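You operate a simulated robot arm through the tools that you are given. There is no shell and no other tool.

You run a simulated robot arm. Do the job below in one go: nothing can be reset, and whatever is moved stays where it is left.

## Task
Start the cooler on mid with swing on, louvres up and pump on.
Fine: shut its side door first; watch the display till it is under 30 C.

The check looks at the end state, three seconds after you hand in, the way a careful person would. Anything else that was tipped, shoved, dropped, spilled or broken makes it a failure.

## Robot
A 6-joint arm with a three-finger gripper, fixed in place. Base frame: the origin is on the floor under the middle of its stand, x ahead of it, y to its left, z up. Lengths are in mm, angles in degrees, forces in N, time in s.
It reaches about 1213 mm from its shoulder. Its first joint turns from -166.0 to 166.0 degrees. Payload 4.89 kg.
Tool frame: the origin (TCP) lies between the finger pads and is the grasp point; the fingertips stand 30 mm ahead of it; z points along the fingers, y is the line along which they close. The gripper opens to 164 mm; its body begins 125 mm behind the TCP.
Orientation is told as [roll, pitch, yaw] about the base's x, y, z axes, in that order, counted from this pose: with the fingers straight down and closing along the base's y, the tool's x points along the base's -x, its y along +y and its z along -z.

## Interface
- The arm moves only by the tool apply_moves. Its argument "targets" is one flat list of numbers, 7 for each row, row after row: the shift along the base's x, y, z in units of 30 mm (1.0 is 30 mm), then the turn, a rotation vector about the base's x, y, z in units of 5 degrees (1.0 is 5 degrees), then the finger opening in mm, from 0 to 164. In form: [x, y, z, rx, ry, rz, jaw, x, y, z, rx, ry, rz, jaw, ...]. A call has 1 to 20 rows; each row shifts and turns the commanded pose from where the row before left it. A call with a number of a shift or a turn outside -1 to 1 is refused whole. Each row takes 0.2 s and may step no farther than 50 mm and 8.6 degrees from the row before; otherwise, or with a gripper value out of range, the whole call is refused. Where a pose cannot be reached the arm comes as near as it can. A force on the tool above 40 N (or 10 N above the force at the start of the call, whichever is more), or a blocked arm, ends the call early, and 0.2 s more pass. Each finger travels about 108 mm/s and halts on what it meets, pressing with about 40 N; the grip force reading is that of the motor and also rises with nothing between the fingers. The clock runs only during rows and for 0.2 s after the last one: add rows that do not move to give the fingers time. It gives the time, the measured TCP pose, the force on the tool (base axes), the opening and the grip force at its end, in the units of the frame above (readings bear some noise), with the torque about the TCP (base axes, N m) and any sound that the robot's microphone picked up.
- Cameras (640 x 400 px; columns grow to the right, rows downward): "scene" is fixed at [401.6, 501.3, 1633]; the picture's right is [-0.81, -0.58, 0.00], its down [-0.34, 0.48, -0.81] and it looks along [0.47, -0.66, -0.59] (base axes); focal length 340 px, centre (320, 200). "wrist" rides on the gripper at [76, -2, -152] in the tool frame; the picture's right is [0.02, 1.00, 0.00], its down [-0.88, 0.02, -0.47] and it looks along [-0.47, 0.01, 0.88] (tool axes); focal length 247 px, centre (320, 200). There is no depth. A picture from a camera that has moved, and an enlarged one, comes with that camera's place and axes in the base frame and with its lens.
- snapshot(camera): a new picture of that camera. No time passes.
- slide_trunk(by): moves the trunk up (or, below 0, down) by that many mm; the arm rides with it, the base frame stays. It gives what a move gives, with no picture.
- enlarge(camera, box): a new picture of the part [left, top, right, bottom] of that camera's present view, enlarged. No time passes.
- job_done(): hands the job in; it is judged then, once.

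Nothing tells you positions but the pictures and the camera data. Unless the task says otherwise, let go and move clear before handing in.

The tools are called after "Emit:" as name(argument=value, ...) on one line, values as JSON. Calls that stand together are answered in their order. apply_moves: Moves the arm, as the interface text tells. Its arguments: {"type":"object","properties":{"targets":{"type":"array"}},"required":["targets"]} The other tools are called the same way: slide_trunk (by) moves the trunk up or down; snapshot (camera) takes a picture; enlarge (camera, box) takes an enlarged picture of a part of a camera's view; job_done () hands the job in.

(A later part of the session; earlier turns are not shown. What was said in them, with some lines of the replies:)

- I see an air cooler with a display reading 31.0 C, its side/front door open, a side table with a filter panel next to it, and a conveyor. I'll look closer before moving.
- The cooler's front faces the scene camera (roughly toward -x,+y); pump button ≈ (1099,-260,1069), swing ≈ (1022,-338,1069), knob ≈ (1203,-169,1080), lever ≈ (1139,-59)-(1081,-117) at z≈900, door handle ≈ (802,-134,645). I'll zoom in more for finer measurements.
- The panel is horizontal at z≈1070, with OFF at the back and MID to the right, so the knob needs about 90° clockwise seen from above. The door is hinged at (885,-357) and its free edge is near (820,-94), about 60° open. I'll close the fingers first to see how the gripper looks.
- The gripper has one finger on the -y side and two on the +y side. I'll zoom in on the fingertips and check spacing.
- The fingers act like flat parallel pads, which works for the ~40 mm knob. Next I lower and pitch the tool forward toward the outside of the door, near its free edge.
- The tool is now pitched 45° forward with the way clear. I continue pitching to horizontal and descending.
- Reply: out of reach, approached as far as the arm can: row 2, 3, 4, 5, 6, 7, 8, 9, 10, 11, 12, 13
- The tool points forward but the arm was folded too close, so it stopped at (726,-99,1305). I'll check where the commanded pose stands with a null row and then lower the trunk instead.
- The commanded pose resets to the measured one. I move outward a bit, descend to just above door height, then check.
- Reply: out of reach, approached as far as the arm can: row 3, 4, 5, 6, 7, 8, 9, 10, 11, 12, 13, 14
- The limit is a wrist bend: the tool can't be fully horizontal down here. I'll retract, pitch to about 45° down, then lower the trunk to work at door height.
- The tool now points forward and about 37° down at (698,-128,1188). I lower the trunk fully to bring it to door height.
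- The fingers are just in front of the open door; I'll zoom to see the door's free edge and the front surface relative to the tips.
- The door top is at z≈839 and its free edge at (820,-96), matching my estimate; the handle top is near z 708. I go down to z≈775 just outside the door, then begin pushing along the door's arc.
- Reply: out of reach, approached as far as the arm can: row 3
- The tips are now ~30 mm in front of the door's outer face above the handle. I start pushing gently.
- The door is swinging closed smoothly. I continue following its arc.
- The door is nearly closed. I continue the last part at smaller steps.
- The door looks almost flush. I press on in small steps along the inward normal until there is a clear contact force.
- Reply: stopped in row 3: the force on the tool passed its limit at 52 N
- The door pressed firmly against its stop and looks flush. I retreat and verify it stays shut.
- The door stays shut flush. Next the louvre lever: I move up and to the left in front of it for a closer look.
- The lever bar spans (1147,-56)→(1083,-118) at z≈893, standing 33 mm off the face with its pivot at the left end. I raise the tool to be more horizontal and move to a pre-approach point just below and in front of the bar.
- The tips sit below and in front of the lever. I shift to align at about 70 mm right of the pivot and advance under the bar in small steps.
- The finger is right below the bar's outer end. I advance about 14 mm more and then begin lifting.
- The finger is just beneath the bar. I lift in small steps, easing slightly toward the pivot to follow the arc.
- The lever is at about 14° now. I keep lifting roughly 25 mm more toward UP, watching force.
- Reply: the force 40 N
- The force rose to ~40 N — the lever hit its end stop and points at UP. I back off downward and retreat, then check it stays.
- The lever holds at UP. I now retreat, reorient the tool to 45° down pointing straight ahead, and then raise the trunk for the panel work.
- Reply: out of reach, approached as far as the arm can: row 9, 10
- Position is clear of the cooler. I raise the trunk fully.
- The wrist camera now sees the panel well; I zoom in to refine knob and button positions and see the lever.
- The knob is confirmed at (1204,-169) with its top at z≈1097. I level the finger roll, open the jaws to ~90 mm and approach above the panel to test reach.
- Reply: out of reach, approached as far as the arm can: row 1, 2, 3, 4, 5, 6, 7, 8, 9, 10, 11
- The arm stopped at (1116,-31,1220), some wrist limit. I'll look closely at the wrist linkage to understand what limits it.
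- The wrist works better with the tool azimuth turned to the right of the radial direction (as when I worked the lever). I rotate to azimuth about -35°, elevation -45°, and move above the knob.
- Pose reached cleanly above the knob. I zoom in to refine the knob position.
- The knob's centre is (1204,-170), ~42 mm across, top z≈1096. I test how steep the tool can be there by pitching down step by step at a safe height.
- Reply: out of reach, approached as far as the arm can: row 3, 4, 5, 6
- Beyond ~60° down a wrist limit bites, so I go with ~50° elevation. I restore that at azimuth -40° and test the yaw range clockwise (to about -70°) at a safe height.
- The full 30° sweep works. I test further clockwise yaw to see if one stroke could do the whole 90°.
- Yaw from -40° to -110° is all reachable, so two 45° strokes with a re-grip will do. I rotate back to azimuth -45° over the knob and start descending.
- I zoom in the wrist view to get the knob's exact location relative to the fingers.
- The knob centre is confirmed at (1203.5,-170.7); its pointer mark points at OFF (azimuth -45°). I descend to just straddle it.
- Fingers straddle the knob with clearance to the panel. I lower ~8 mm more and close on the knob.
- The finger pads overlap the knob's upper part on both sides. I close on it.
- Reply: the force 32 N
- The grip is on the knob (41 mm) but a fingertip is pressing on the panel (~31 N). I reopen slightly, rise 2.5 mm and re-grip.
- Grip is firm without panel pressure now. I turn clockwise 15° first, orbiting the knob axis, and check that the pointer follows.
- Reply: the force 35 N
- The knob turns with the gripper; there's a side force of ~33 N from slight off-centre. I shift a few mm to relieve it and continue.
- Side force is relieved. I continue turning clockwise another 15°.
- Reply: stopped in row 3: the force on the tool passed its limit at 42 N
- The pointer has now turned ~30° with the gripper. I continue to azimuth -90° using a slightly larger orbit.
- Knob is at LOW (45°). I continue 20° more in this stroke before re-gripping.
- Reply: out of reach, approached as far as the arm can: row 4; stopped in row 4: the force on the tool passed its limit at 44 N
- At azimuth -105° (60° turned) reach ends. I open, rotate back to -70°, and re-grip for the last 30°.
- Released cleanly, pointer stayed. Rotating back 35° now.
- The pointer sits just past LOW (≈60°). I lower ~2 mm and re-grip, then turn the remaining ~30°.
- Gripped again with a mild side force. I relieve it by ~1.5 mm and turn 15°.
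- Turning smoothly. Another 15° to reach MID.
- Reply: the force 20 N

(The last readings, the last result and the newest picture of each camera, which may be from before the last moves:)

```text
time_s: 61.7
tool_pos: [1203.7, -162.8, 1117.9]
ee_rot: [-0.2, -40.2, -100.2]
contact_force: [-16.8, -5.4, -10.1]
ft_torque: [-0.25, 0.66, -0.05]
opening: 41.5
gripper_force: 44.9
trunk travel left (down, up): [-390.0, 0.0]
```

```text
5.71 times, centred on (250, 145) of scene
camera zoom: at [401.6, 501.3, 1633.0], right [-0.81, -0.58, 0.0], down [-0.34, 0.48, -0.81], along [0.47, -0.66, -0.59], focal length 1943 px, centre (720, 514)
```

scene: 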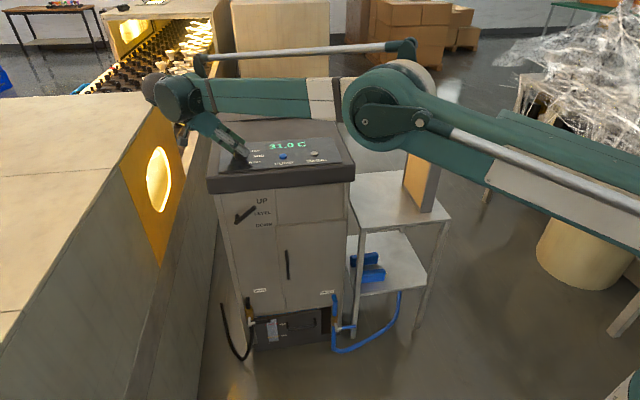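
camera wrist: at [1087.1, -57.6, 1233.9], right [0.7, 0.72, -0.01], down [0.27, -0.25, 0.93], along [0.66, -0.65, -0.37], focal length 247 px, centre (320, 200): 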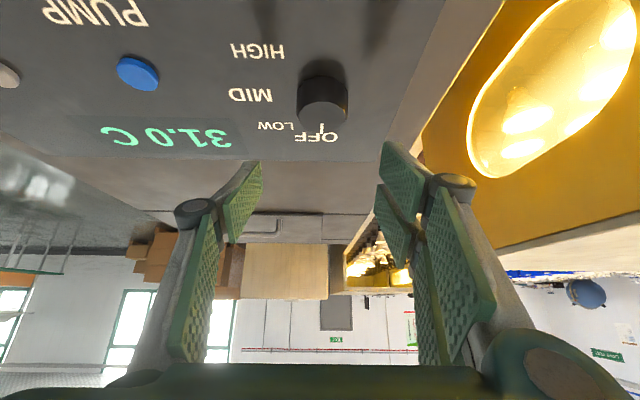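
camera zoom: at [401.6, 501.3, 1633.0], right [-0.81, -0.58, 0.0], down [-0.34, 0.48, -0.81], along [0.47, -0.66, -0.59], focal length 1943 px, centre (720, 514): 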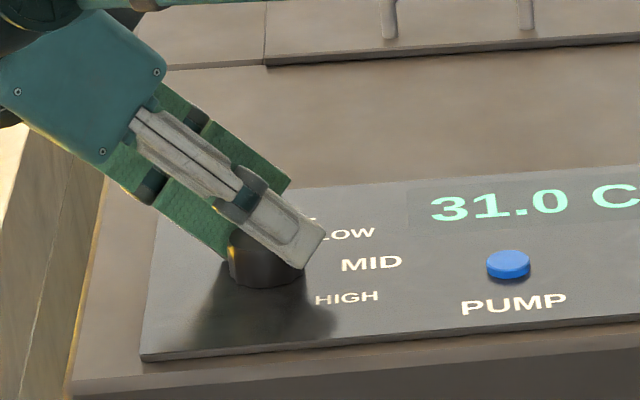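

I release, rise, and check the pointer against MID.

Emit:
apply_moves(targets=[0, 0, 0, 0, 0, 0, 70, 0, 0, 0.1, 0, 0, 0, 80, 0, 0, 0.7, 0, 0, 0, 90, 0, 0, 1, 0, 0, 0, 90, 0, 0, 1, 0, 0, 0, 90])

Emit:
enlarge(camera="wrist", box=[170, 40, 470, 240])

Emit:
enlarge(camera="scene", box=[220, 130, 290, 180])

```text
time_s: 62.9
tool_pos: [1203.3, -162.1, 1204.0]
ee_rot: [0.0, -40.2, -100.1]
contact_force: [-0.4, 0.5, 0.9]
ft_torque: [-0.01, 0.01, 0.0]
opening: 90.1
gripper_force: 0.1
trunk travel left (down, up): [-390.0, 0.0]
```

```text
2.00 times, centred on (320, 140) of wrist
camera zoom: at [1228.7, -8.1, 1270.6], right [0.99, -0.16, -0.01], down [-0.05, -0.37, 0.93], along [-0.15, -0.92, -0.37], focal length 494 px, centre (320, 320)
```

zoom: 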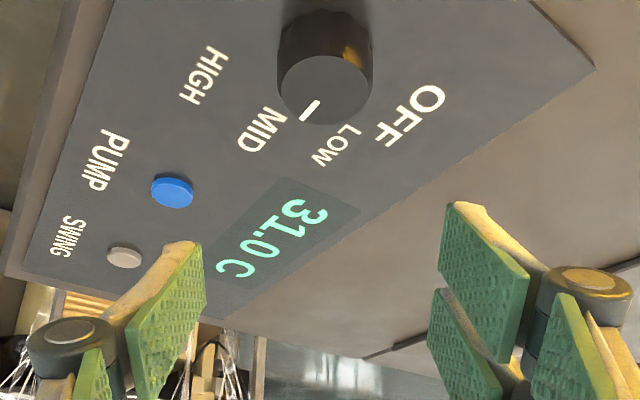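

```text
8.00 times, centred on (255, 155) of scene
camera zoom: at [401.6, 501.3, 1633.0], right [-0.81, -0.58, 0.0], down [-0.34, 0.48, -0.81], along [0.47, -0.66, -0.59], focal length 2720 px, centre (840, 560)
```

zoom: 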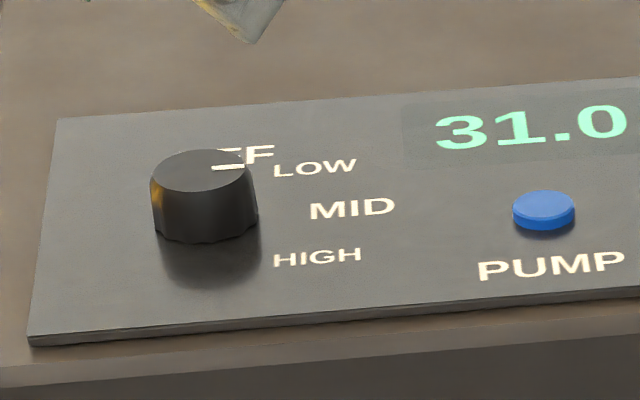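

The pointer is near MID but perhaps a few degrees short. I zoom in further to measure.

Emit:
enlarge(camera="wrist", box=[280, 40, 400, 120])

Emit:
enlarge(camera="scene", box=[230, 140, 266, 166])

```text
5.00 times, centred on (340, 80) of wrist
camera zoom: at [1228.7, -8.1, 1270.6], right [0.99, -0.16, -0.01], down [-0.05, -0.37, 0.93], along [-0.15, -0.92, -0.37], focal length 1235 px, centre (220, 800)
```

zoom: 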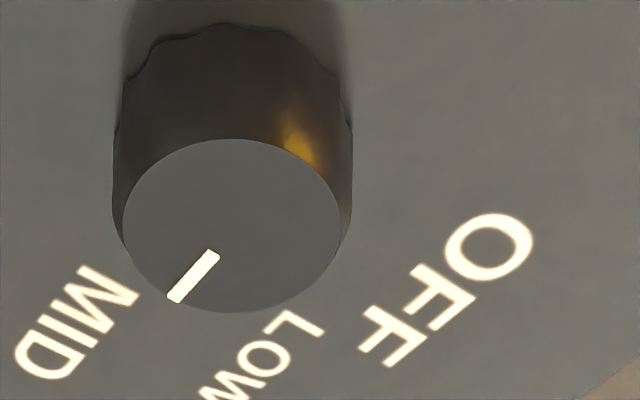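

```text
15.38 times, centred on (248, 153) of scene
camera zoom: at [401.6, 501.3, 1633.0], right [-0.81, -0.58, 0.0], down [-0.34, 0.48, -0.81], along [0.47, -0.66, -0.59], focal length 5232 px, centre (1428, 923)
```

zoom: 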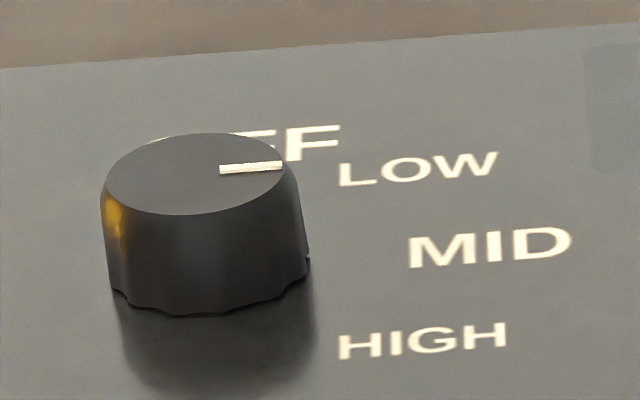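

The pointer line is parallel to the label row: the knob is on MID. Next I close the fingers and move above the PUMP button.

Emit:
apply_moves(targets=[-0.475, -0.425, 0, 0, 0, 1, 40, -0.475, -0.425, 0, 0, 0, 1, 0, -0.475, -0.425, 0, 0, 0, 1, 0, -0.475, -0.425, -0.2, 0, 0, 1, 0, -0.475, -0.425, -0.2, 0, 0, 1, 0, -0.475, -0.425, -0.25, 0, 0, 1, 0, -0.475, -0.425, -0.25, 0, 0, 1, 0, -0.475, -0.425, -0.25, 0, 0, 1, 0])

Emit:
snapshot(camera="wrist")

Emit:
enlarge(camera="scene", box=[210, 90, 350, 190])

```text
time_s: 64.7
tool_pos: [1090.8, -264.0, 1168.6]
ee_rot: [0.1, -40.2, -60.0]
contact_force: [0.3, 0.1, -0.2]
ft_torque: [-0.07, 0.01, -0.04]
opening: 0.0
gripper_force: 40.3
trunk travel left (down, up): [-390.0, 0.0]
```

```text
taken
camera wrist: at [1010.7, -130.2, 1235.3], right [0.86, 0.51, -0.01], down [0.2, -0.31, 0.93], along [0.47, -0.8, -0.37], focal length 247 px, centre (320, 200)
```

wrist: 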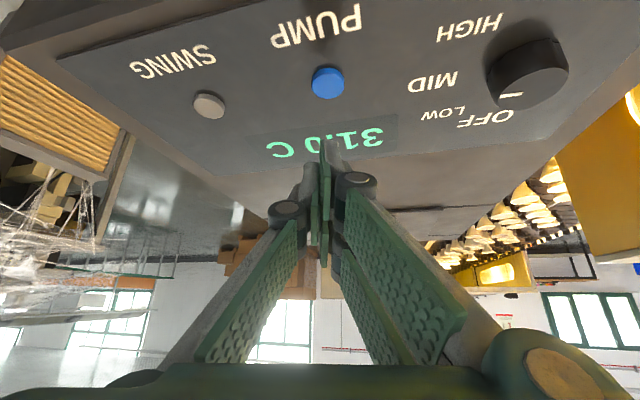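

```text
4.00 times, centred on (280, 140) of scene
camera zoom: at [401.6, 501.3, 1633.0], right [-0.81, -0.58, 0.0], down [-0.34, 0.48, -0.81], along [0.47, -0.66, -0.59], focal length 1360 px, centre (480, 440)
```

zoom: 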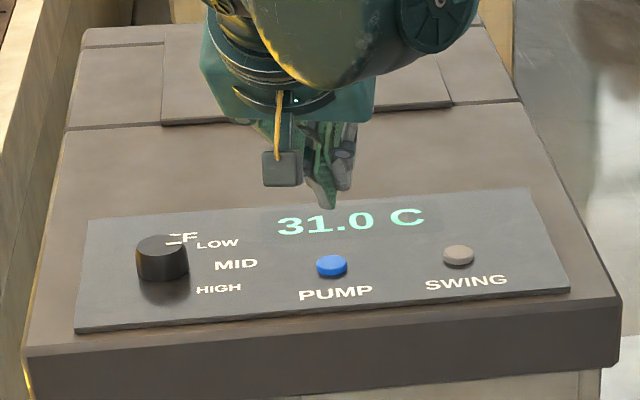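

I zoom the wrist view to locate the PUMP and SWING buttons relative to the fingertips.

Emit:
enlarge(camera="wrist", box=[180, 40, 400, 200])

```text
2.50 times, centred on (290, 120) of wrist
camera zoom: at [1010.7, -130.2, 1235.3], right [0.86, 0.51, -0.01], down [0.2, -0.31, 0.93], along [0.47, -0.8, -0.37], focal length 617 px, centre (395, 400)
```

zoom: 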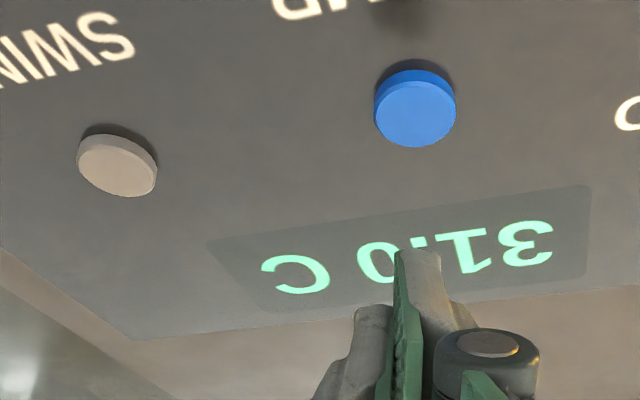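

PUMP centre ≈ (1091,-256), SWING ≈ (1012,-332), tops at z≈1077. I align the lower fingertip over PUMP and go down near it.

Emit:
apply_moves(targets=[-0.12, 0.03, -0.5, 0, 0, 0, 0, 0, 0, -0.7, 0, 0, 0, 0, 0, 0, -0.2, 0, 0, 0, 0])

Emit:
enlarge(camera="wrist", box=[240, 80, 420, 200])

Emit:
enlarge(camera="scene", box=[240, 110, 330, 180])

```text
time_s: 65.5
tool_pos: [1087.6, -263.9, 1126.0]
ee_rot: [0.0, -40.2, -60.1]
contact_force: [0.0, 0.1, -0.2]
ft_torque: [-0.01, 0.02, 0.0]
opening: 0.0
gripper_force: 40.5
trunk travel left (down, up): [-390.0, 0.0]
```

```text
3.33 times, centred on (330, 140) of wrist
camera zoom: at [1007.1, -130.0, 1192.9], right [0.86, 0.51, -0.01], down [0.2, -0.31, 0.93], along [0.47, -0.8, -0.37], focal length 823 px, centre (287, 400)
```

zoom: 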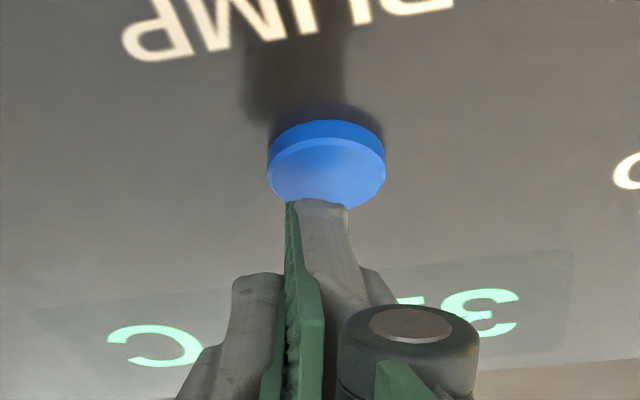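

```text
5.71 times, centred on (285, 145) of scene
camera zoom: at [401.6, 501.3, 1633.0], right [-0.81, -0.58, 0.0], down [-0.34, 0.48, -0.81], along [0.47, -0.66, -0.59], focal length 1943 px, centre (520, 514)
```

zoom: 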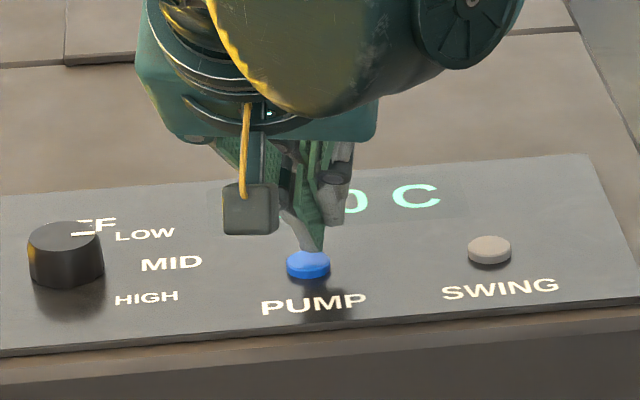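

The fingertip is centred over PUMP, ~8 mm above. I press down in small steps.

Emit:
apply_moves(targets=[0, 0, -0.12, 0, 0, 0, 0, 0, 0, -0.1, 0, 0, 0, 0, 0, 0, -0.08, 0, 0, 0, 0, 0, 0, -0.08, 0, 0, 0, 0])

Emit:
enlarge(camera="scene", box=[240, 110, 330, 180])

Emit:
enlarge(camera="wrist", box=[240, 80, 420, 200])

```text
time_s: 66.5
tool_pos: [1086.3, -263.0, 1116.0]
ee_rot: [0.0, -40.2, -60.2]
contact_force: [3.0, -2.1, 13.5]
ft_torque: [0.08, -0.15, -0.04]
opening: 0.0
gripper_force: 39.7
trunk travel left (down, up): [-390.0, 0.0]
heard: click
```

```text
5.71 times, centred on (285, 145) of scene
camera zoom: at [401.6, 501.3, 1633.0], right [-0.81, -0.58, 0.0], down [-0.34, 0.48, -0.81], along [0.47, -0.66, -0.59], focal length 1943 px, centre (520, 514)
```

zoom: 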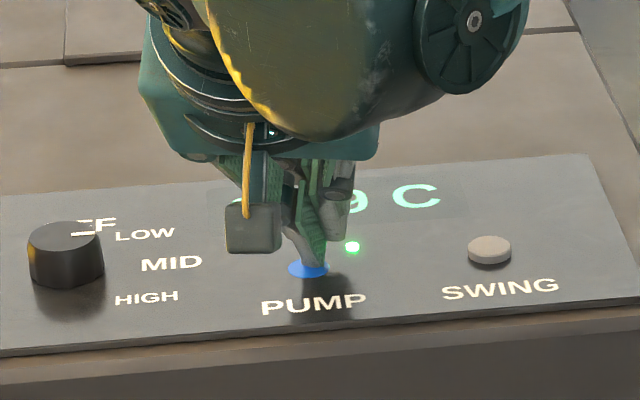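

```text
3.33 times, centred on (330, 140) of wrist
camera zoom: at [1006.9, -130.3, 1182.7], right [0.86, 0.51, -0.01], down [0.2, -0.31, 0.93], along [0.47, -0.8, -0.37], focal length 823 px, centre (287, 400)
```

zoom: 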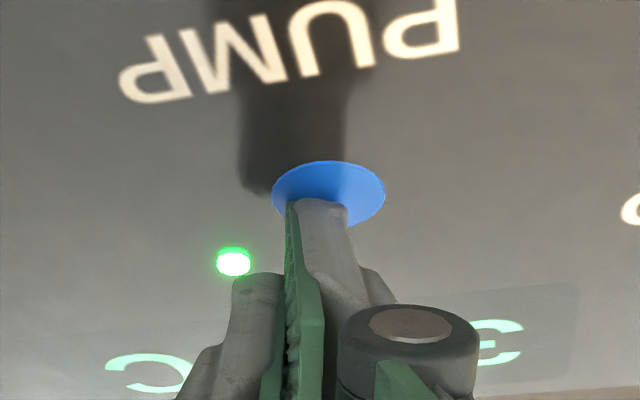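

Click heard and a green lamp lit beside PUMP. I lift off and check that it stays lit.

Emit:
apply_moves(targets=[0, 0, 0.3, 0, 0, 0, 0, 0, 0, 1, 0, 0, 0, 0])

Emit:
enlarge(camera="wrist", box=[140, 20, 440, 200])

Emit:
enlarge(camera="scene", box=[210, 100, 350, 190])

```text
time_s: 67.1
tool_pos: [1087.8, -262.4, 1153.2]
ee_rot: [-0.1, -40.1, -60.2]
contact_force: [1.3, 0.7, -0.1]
ft_torque: [-0.04, 0.05, -0.05]
opening: 0.0
gripper_force: 39.4
trunk travel left (down, up): [-390.0, 0.0]
```

```text
2.13 times, centred on (290, 110) of wrist
camera zoom: at [1008.1, -129.9, 1219.9], right [0.86, 0.51, -0.01], down [0.2, -0.31, 0.93], along [0.47, -0.8, -0.37], focal length 527 px, centre (384, 392)
```

zoom: 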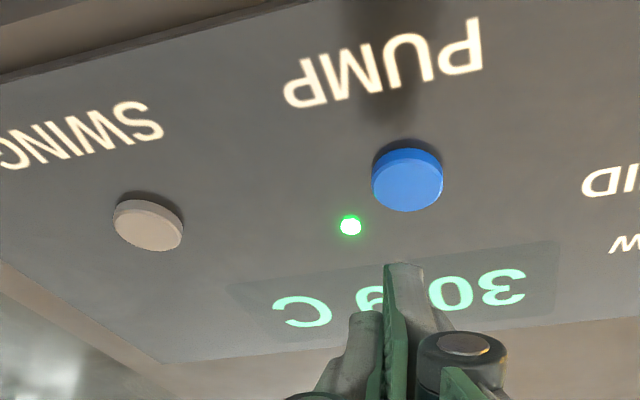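

```text
4.44 times, centred on (280, 145) of scene
camera zoom: at [401.6, 501.3, 1633.0], right [-0.81, -0.58, 0.0], down [-0.34, 0.48, -0.81], along [0.47, -0.66, -0.59], focal length 1511 px, centre (498, 444)
```

zoom: 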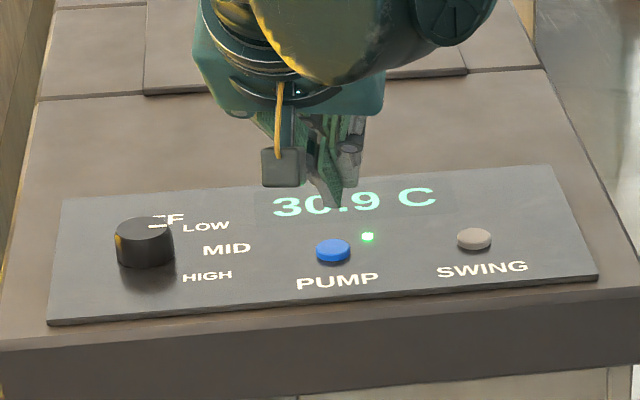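

Pump lamp stays on and the display reads 30.9 C. Now to the SWING button.

Emit:
apply_moves(targets=[-0.88, -0.856, 0, 0, 0, 0, 0, -0.88, -0.856, 0, 0, 0, 0, 0, -0.88, -0.856, 0, 0, 0, 0, 0, 0, 0, -0.5, 0, 0, 0, 0])

Emit:
enlarge(camera="wrist", box=[240, 60, 420, 200])

Emit:
enlarge(camera="scene", box=[260, 110, 350, 180])

```text
time_s: 68.1
tool_pos: [1005.5, -342.0, 1136.9]
ee_rot: [0.0, -40.2, -60.1]
contact_force: [-1.0, -0.8, 0.3]
ft_torque: [0.12, -0.11, 0.13]
opening: 0.0
gripper_force: 39.7
trunk travel left (down, up): [-390.0, 0.0]
```

```text
2.86 times, centred on (330, 130) of wrist
camera zoom: at [925.9, -208.0, 1205.0], right [0.86, 0.51, -0.01], down [0.2, -0.31, 0.93], along [0.47, -0.8, -0.37], focal length 706 px, centre (291, 400)
```

zoom: 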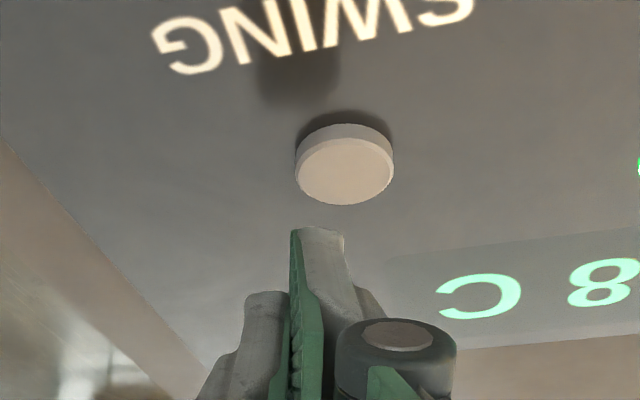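

```text
5.71 times, centred on (305, 145) of scene
camera zoom: at [401.6, 501.3, 1633.0], right [-0.81, -0.58, 0.0], down [-0.34, 0.48, -0.81], along [0.47, -0.66, -0.59], focal length 1943 px, centre (406, 514)
```

zoom: 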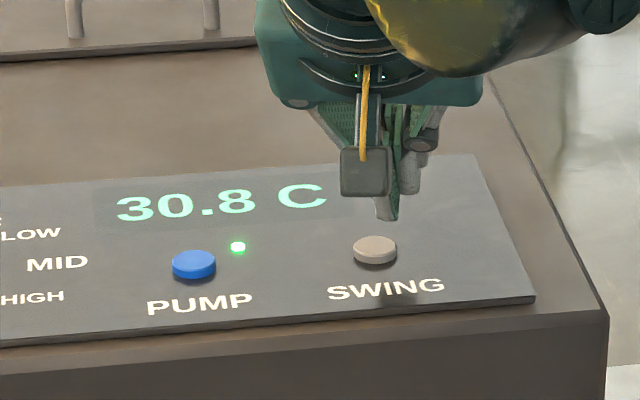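

SWING is ~6 mm to the right of the fingertip line; I correct, lower and check before pressing.

Emit:
apply_moves(targets=[0.19, 0.07, 0, 0, 0, 0, 0, 0, 0, -0.36, 0, 0, 0, 0])

Emit:
enlarge(camera="wrist", box=[240, 80, 420, 200])

```text
time_s: 68.7
tool_pos: [1012.2, -337.6, 1126.9]
ee_rot: [-0.1, -40.2, -60.1]
contact_force: [-0.9, 0.6, 0.0]
ft_torque: [0.01, -0.06, 0.03]
opening: 0.0
gripper_force: 40.3
trunk travel left (down, up): [-390.0, 0.0]
```

```text
3.33 times, centred on (330, 140) of wrist
camera zoom: at [933.0, -205.4, 1194.2], right [0.86, 0.51, -0.01], down [0.2, -0.31, 0.93], along [0.47, -0.8, -0.37], focal length 823 px, centre (287, 400)
```

zoom: 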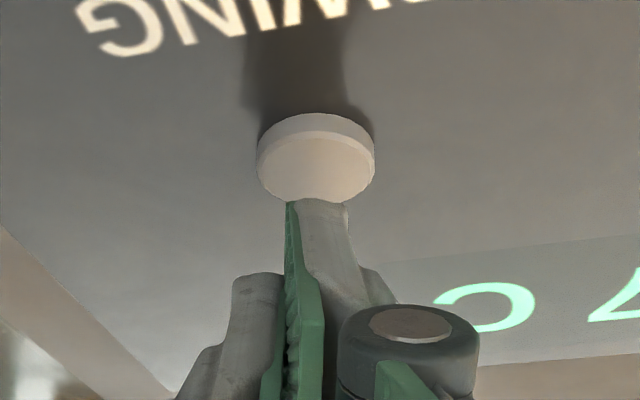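

Well aligned over SWING. I press down in small steps.

Emit:
apply_moves(targets=[0, 0, -0.12, 0, 0, 0, 0, 0, 0, -0.12, 0, 0, 0, 0, 0, 0, -0.08, 0, 0, 0, 0, 0, 0, -0.08, 0, 0, 0, 0])

Emit:
enlarge(camera="wrist", box=[240, 80, 420, 200])

Emit:
enlarge(camera="scene", box=[240, 110, 350, 190])

```text
time_s: 69.7
tool_pos: [1012.9, -339.3, 1115.7]
ee_rot: [0.0, -40.2, -60.1]
contact_force: [-0.4, 1.5, 8.9]
ft_torque: [0.05, 0.0, 0.01]
opening: 0.0
gripper_force: 40.0
trunk travel left (down, up): [-390.0, 0.0]
heard: click
```

```text
3.33 times, centred on (330, 140) of wrist
camera zoom: at [932.9, -205.3, 1183.3], right [0.86, 0.51, -0.01], down [0.2, -0.31, 0.93], along [0.47, -0.8, -0.37], focal length 823 px, centre (287, 400)
```

zoom: 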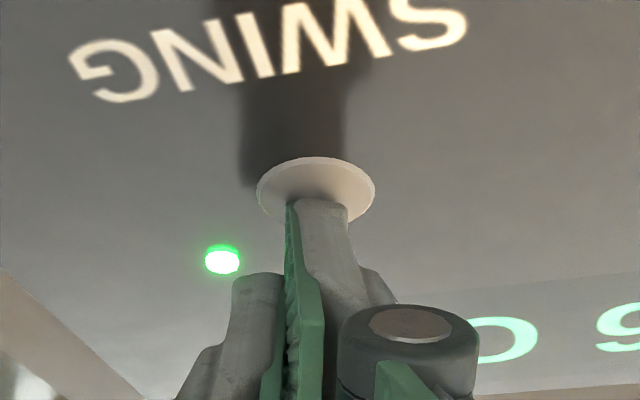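

```text
5.00 times, centred on (295, 150) of scene
camera zoom: at [401.6, 501.3, 1633.0], right [-0.81, -0.58, 0.0], down [-0.34, 0.48, -0.81], along [0.47, -0.66, -0.59], focal length 1700 px, centre (445, 450)
```

zoom: 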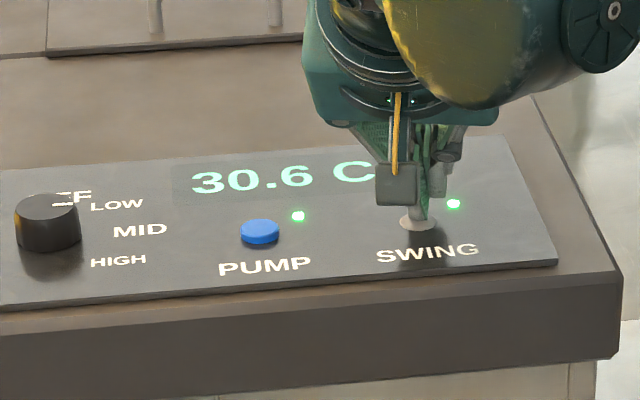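

Click heard and the SWING lamp is lit; the display is 30.6 C and falling. I lift off and move clear.

Emit:
apply_moves(targets=[0, 0, 0.3, 0, 0, 0, 0, 0, 0, 1, 0, 0, 0, 0, 0, 0, 1, 0, 0, 0, 0, 0, 0, 1, 0, 0, 0, 0, -0.8, 0.5, 0.8, 0, 0, 0, 0, -0.8, 0.7, 0.5, 0, 0, 0, 0, -0.8, 0.7, 0, 0, 0, 0, 0, -0.8, 0.7, 0, 0, 0, 0, 0])

Emit:
snapshot(camera="scene")

Emit:
enlarge(camera="scene", box=[210, 90, 350, 190])

```text
time_s: 71.5
tool_pos: [917.8, -260.0, 1250.6]
ee_rot: [0.0, -40.3, -60.2]
contact_force: [0.3, -0.2, -0.8]
ft_torque: [0.0, 0.04, -0.06]
opening: 0.1
gripper_force: 39.8
trunk travel left (down, up): [-390.0, 0.0]
```

```text
taken
```

scene: 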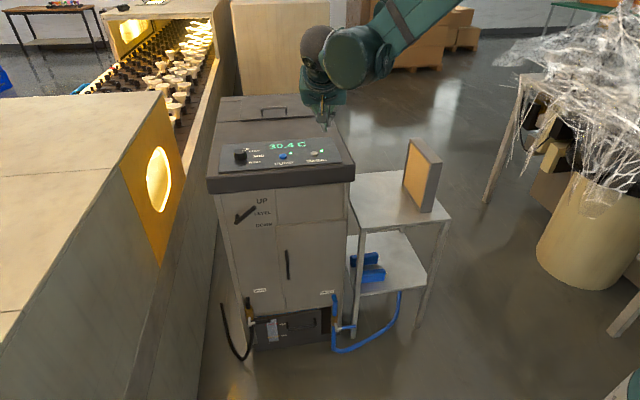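

```text
4.00 times, centred on (280, 140) of scene
camera zoom: at [401.6, 501.3, 1633.0], right [-0.81, -0.58, 0.0], down [-0.34, 0.48, -0.81], along [0.47, -0.66, -0.59], focal length 1360 px, centre (480, 440)
```

zoom: 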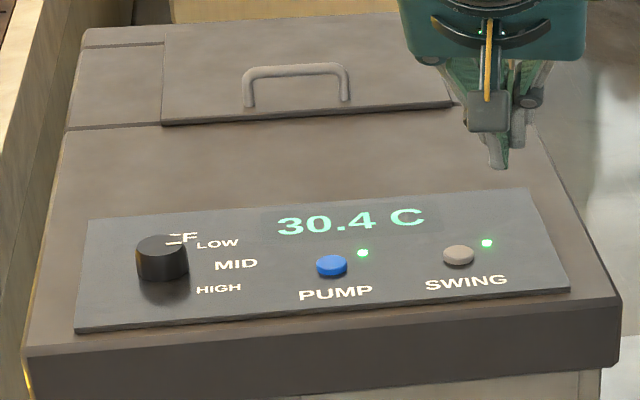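

Both lamps stay on; 30.4 C and dropping. I retract further, and then wait watching the display.

Emit:
apply_moves(targets=[-0.8, 0.7, 0.3, 0, 0, 0, 0, -0.8, 0.7, 0.3, 0, 0, 0, 0, -0.8, 0.5, 0.3, 0, 0, 0, 0, -0.5, 0.3, 0, 0, 0, 0, 0, 0, 0, 0, 0, 0, 0, 0, 0, 0, 0, 0, 0, 0, 0, 0, 0, 0, 0, 0, 0, 0, 0, 0, 0, 0, 0, 0, 0, 0, 0, 0, 0, 0, 0, 0, 0, 0, 0, 0, 0, 0, 0, 0, 0, 0, 0, 0, 0, 0, 0, 0, 0, 0, 0, 0, 0])

Emit:
snapshot(camera="scene")

Emit:
enlarge(camera="scene", box=[210, 90, 350, 190])

Emit:
enlarge(camera="scene", box=[200, 180, 360, 360])

```text
time_s: 74.1
tool_pos: [830.2, -194.6, 1281.3]
ee_rot: [0.1, -40.3, -60.0]
contact_force: [0.0, 0.2, 0.3]
ft_torque: [0.03, -0.03, -0.03]
opening: 0.1
gripper_force: 40.1
trunk travel left (down, up): [-390.0, 0.0]
```

```text
taken
```

scene: 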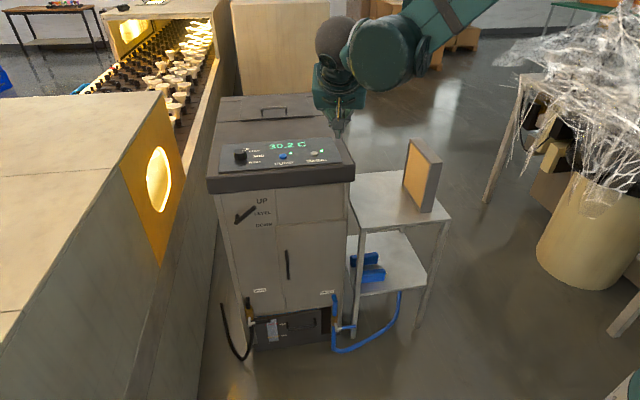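

```text
4.00 times, centred on (280, 140) of scene
camera zoom: at [401.6, 501.3, 1633.0], right [-0.81, -0.58, 0.0], down [-0.34, 0.48, -0.81], along [0.47, -0.66, -0.59], focal length 1360 px, centre (480, 440)
```

zoom: 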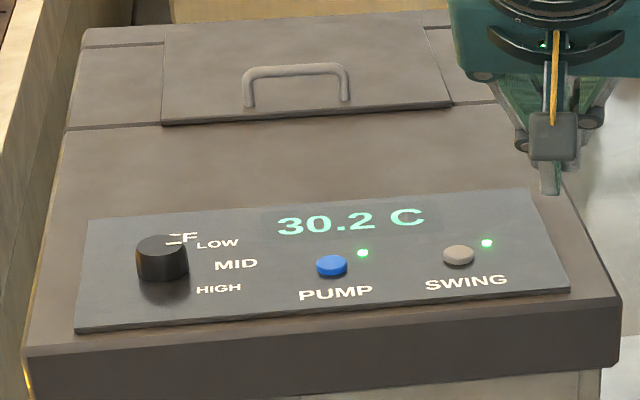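

```text
2.22 times, centred on (280, 270) of scene
camera zoom: at [401.6, 501.3, 1633.0], right [-0.81, -0.58, 0.0], down [-0.34, 0.48, -0.81], along [0.47, -0.66, -0.59], focal length 756 px, centre (409, 44)
```

zoom: 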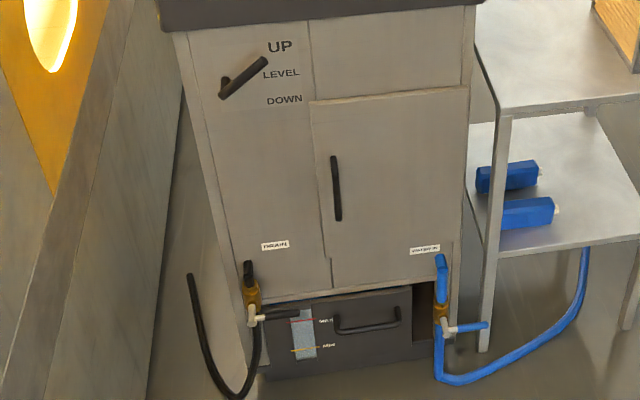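

Everything stays set (lever UP, door shut, both lamps on); display 30.2 C. I keep waiting with idle rows.

Emit:
apply_moves(targets=[0, 0, 0, 0, 0, 0, 0, 0, 0, 0, 0, 0, 0, 0, 0, 0, 0, 0, 0, 0, 0, 0, 0, 0, 0, 0, 0, 0, 0, 0, 0, 0, 0, 0, 0, 0, 0, 0, 0, 0, 0, 0, 0, 0, 0, 0, 0, 0, 0, 0, 0, 0, 0, 0, 0, 0, 0, 0, 0, 0, 0, 0, 0, 0, 0, 0, 0, 0, 0, 0, 0, 0, 0, 0, 0, 0, 0, 0, 0, 0, 0, 0, 0, 0, 0, 0, 0, 0, 0, 0, 0, 0, 0, 0, 0, 0, 0, 0, 0, 0, 0, 0, 0, 0, 0, 0, 0, 0, 0, 0, 0, 0, 0, 0, 0, 0, 0, 0, 0, 0, 0, 0, 0, 0, 0, 0, 0, 0, 0, 0, 0, 0, 0, 0, 0, 0, 0, 0, 0, 0])

Emit:
enlarge(camera="scene", box=[210, 90, 350, 190])

```text
time_s: 78.3
tool_pos: [830.8, -194.2, 1279.4]
ee_rot: [-0.1, -40.2, -60.1]
contact_force: [-0.5, -0.8, 0.6]
ft_torque: [-0.01, 0.0, -0.02]
opening: 0.0
gripper_force: 40.0
trunk travel left (down, up): [-390.0, 0.0]
```

```text
4.00 times, centred on (280, 140) of scene
camera zoom: at [401.6, 501.3, 1633.0], right [-0.81, -0.58, 0.0], down [-0.34, 0.48, -0.81], along [0.47, -0.66, -0.59], focal length 1360 px, centre (480, 440)
```

zoom: 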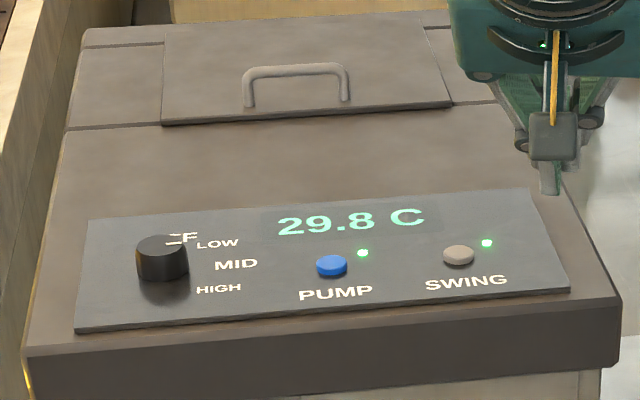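

29.8 C now, under 30. I wait a few more seconds to be sure it keeps falling and check the rest of the scene again.

Emit:
apply_moves(targets=[0, 0, 0, 0, 0, 0, 0, 0, 0, 0, 0, 0, 0, 0, 0, 0, 0, 0, 0, 0, 0, 0, 0, 0, 0, 0, 0, 0, 0, 0, 0, 0, 0, 0, 0, 0, 0, 0, 0, 0, 0, 0, 0, 0, 0, 0, 0, 0, 0, 0, 0, 0, 0, 0, 0, 0, 0, 0, 0, 0, 0, 0, 0, 0, 0, 0, 0, 0, 0, 0, 0, 0, 0, 0, 0, 0, 0, 0, 0, 0, 0, 0, 0, 0, 0, 0, 0, 0, 0, 0, 0, 0, 0, 0, 0, 0, 0, 0, 0, 0, 0, 0, 0, 0, 0, 0, 0, 0, 0, 0, 0, 0, 0, 0, 0, 0, 0, 0, 0, 0, 0, 0, 0, 0, 0, 0, 0, 0, 0, 0, 0, 0, 0, 0, 0, 0, 0, 0, 0, 0])

Emit:
snapshot(camera="scene")

Emit:
enlarge(camera="scene", box=[210, 90, 350, 190])

Emit:
enlarge(camera="scene", box=[210, 270, 370, 370])

Emit:
enlarge(camera="scene", box=[200, 185, 360, 285])

```text
time_s: 82.5
tool_pos: [831.6, -194.5, 1280.3]
ee_rot: [0.0, -40.2, -60.1]
contact_force: [0.2, -0.7, 0.0]
ft_torque: [0.0, 0.0, 0.0]
opening: 0.0
gripper_force: 39.9
trunk travel left (down, up): [-390.0, 0.0]
```

```text
taken
```

scene: 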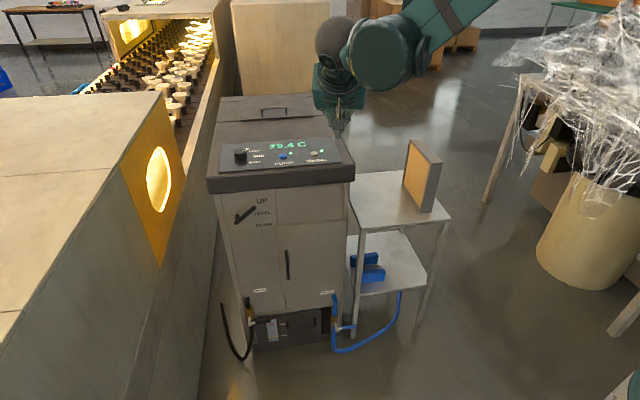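

```text
4.00 times, centred on (280, 140) of scene
camera zoom: at [401.6, 501.3, 1633.0], right [-0.81, -0.58, 0.0], down [-0.34, 0.48, -0.81], along [0.47, -0.66, -0.59], focal length 1360 px, centre (480, 440)
```

zoom: 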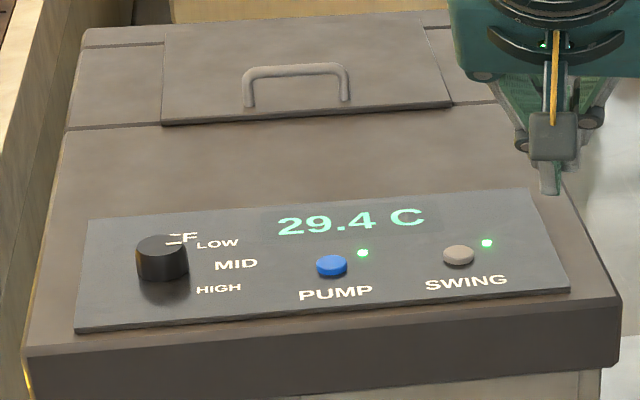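

```text
4.00 times, centred on (290, 320) of scene
camera zoom: at [401.6, 501.3, 1633.0], right [-0.81, -0.58, 0.0], down [-0.34, 0.48, -0.81], along [0.47, -0.66, -0.59], focal length 1360 px, centre (440, -280)
```

zoom: 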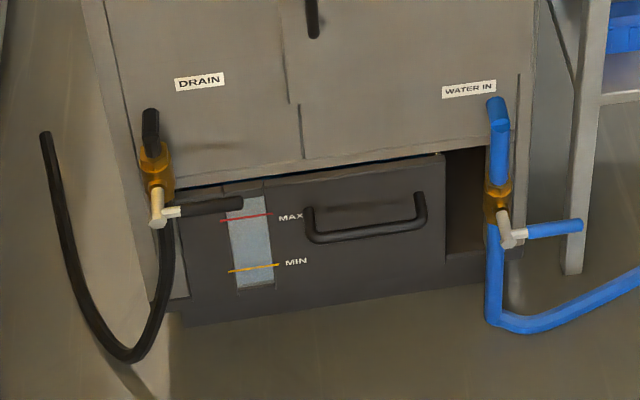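

```text
4.00 times, centred on (280, 235) of scene
camera zoom: at [401.6, 501.3, 1633.0], right [-0.81, -0.58, 0.0], down [-0.34, 0.48, -0.81], along [0.47, -0.66, -0.59], focal length 1360 px, centre (480, 60)
```

zoom: 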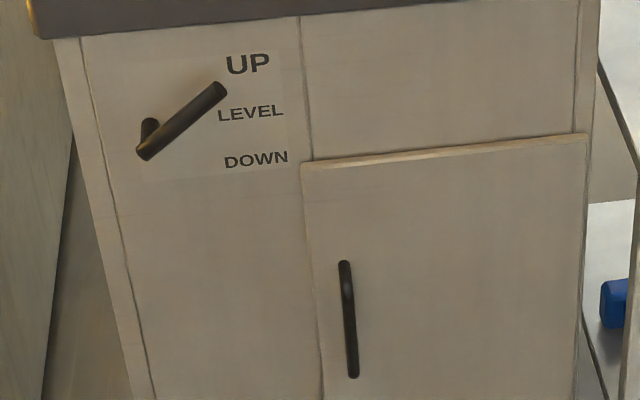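

The display reads 29.4 C and is still falling. The knob is on MID, both the PUMP and SWING lamps are lit, the lever is at UP and the door is shut flush. Nothing else has moved and the arm is clear, so I'm handing the job in.

Emit:
job_done()

```text
The job is handed in.
```

The cooler is running on mid with swing on, louvres up and pump on, and the display read 29.4 C and was still falling when I handed in.

- **Side door:** I shut it first, pressing until it met its stop, and it stayed flush.
- **Louvres:** the lever is against its end stop at UP.
- **Fan:** the knob pointer lines up with MID.
- **Pump and swing:** each button clicked once, and both green lamps stayed lit.

While I was gripping the knob, a fingertip pressed on the control panel at about 30 N before I backed it off; I saw no mark from it. The last pictures showed nothing else shifted or spilled, and the arm was clear of the cooler.
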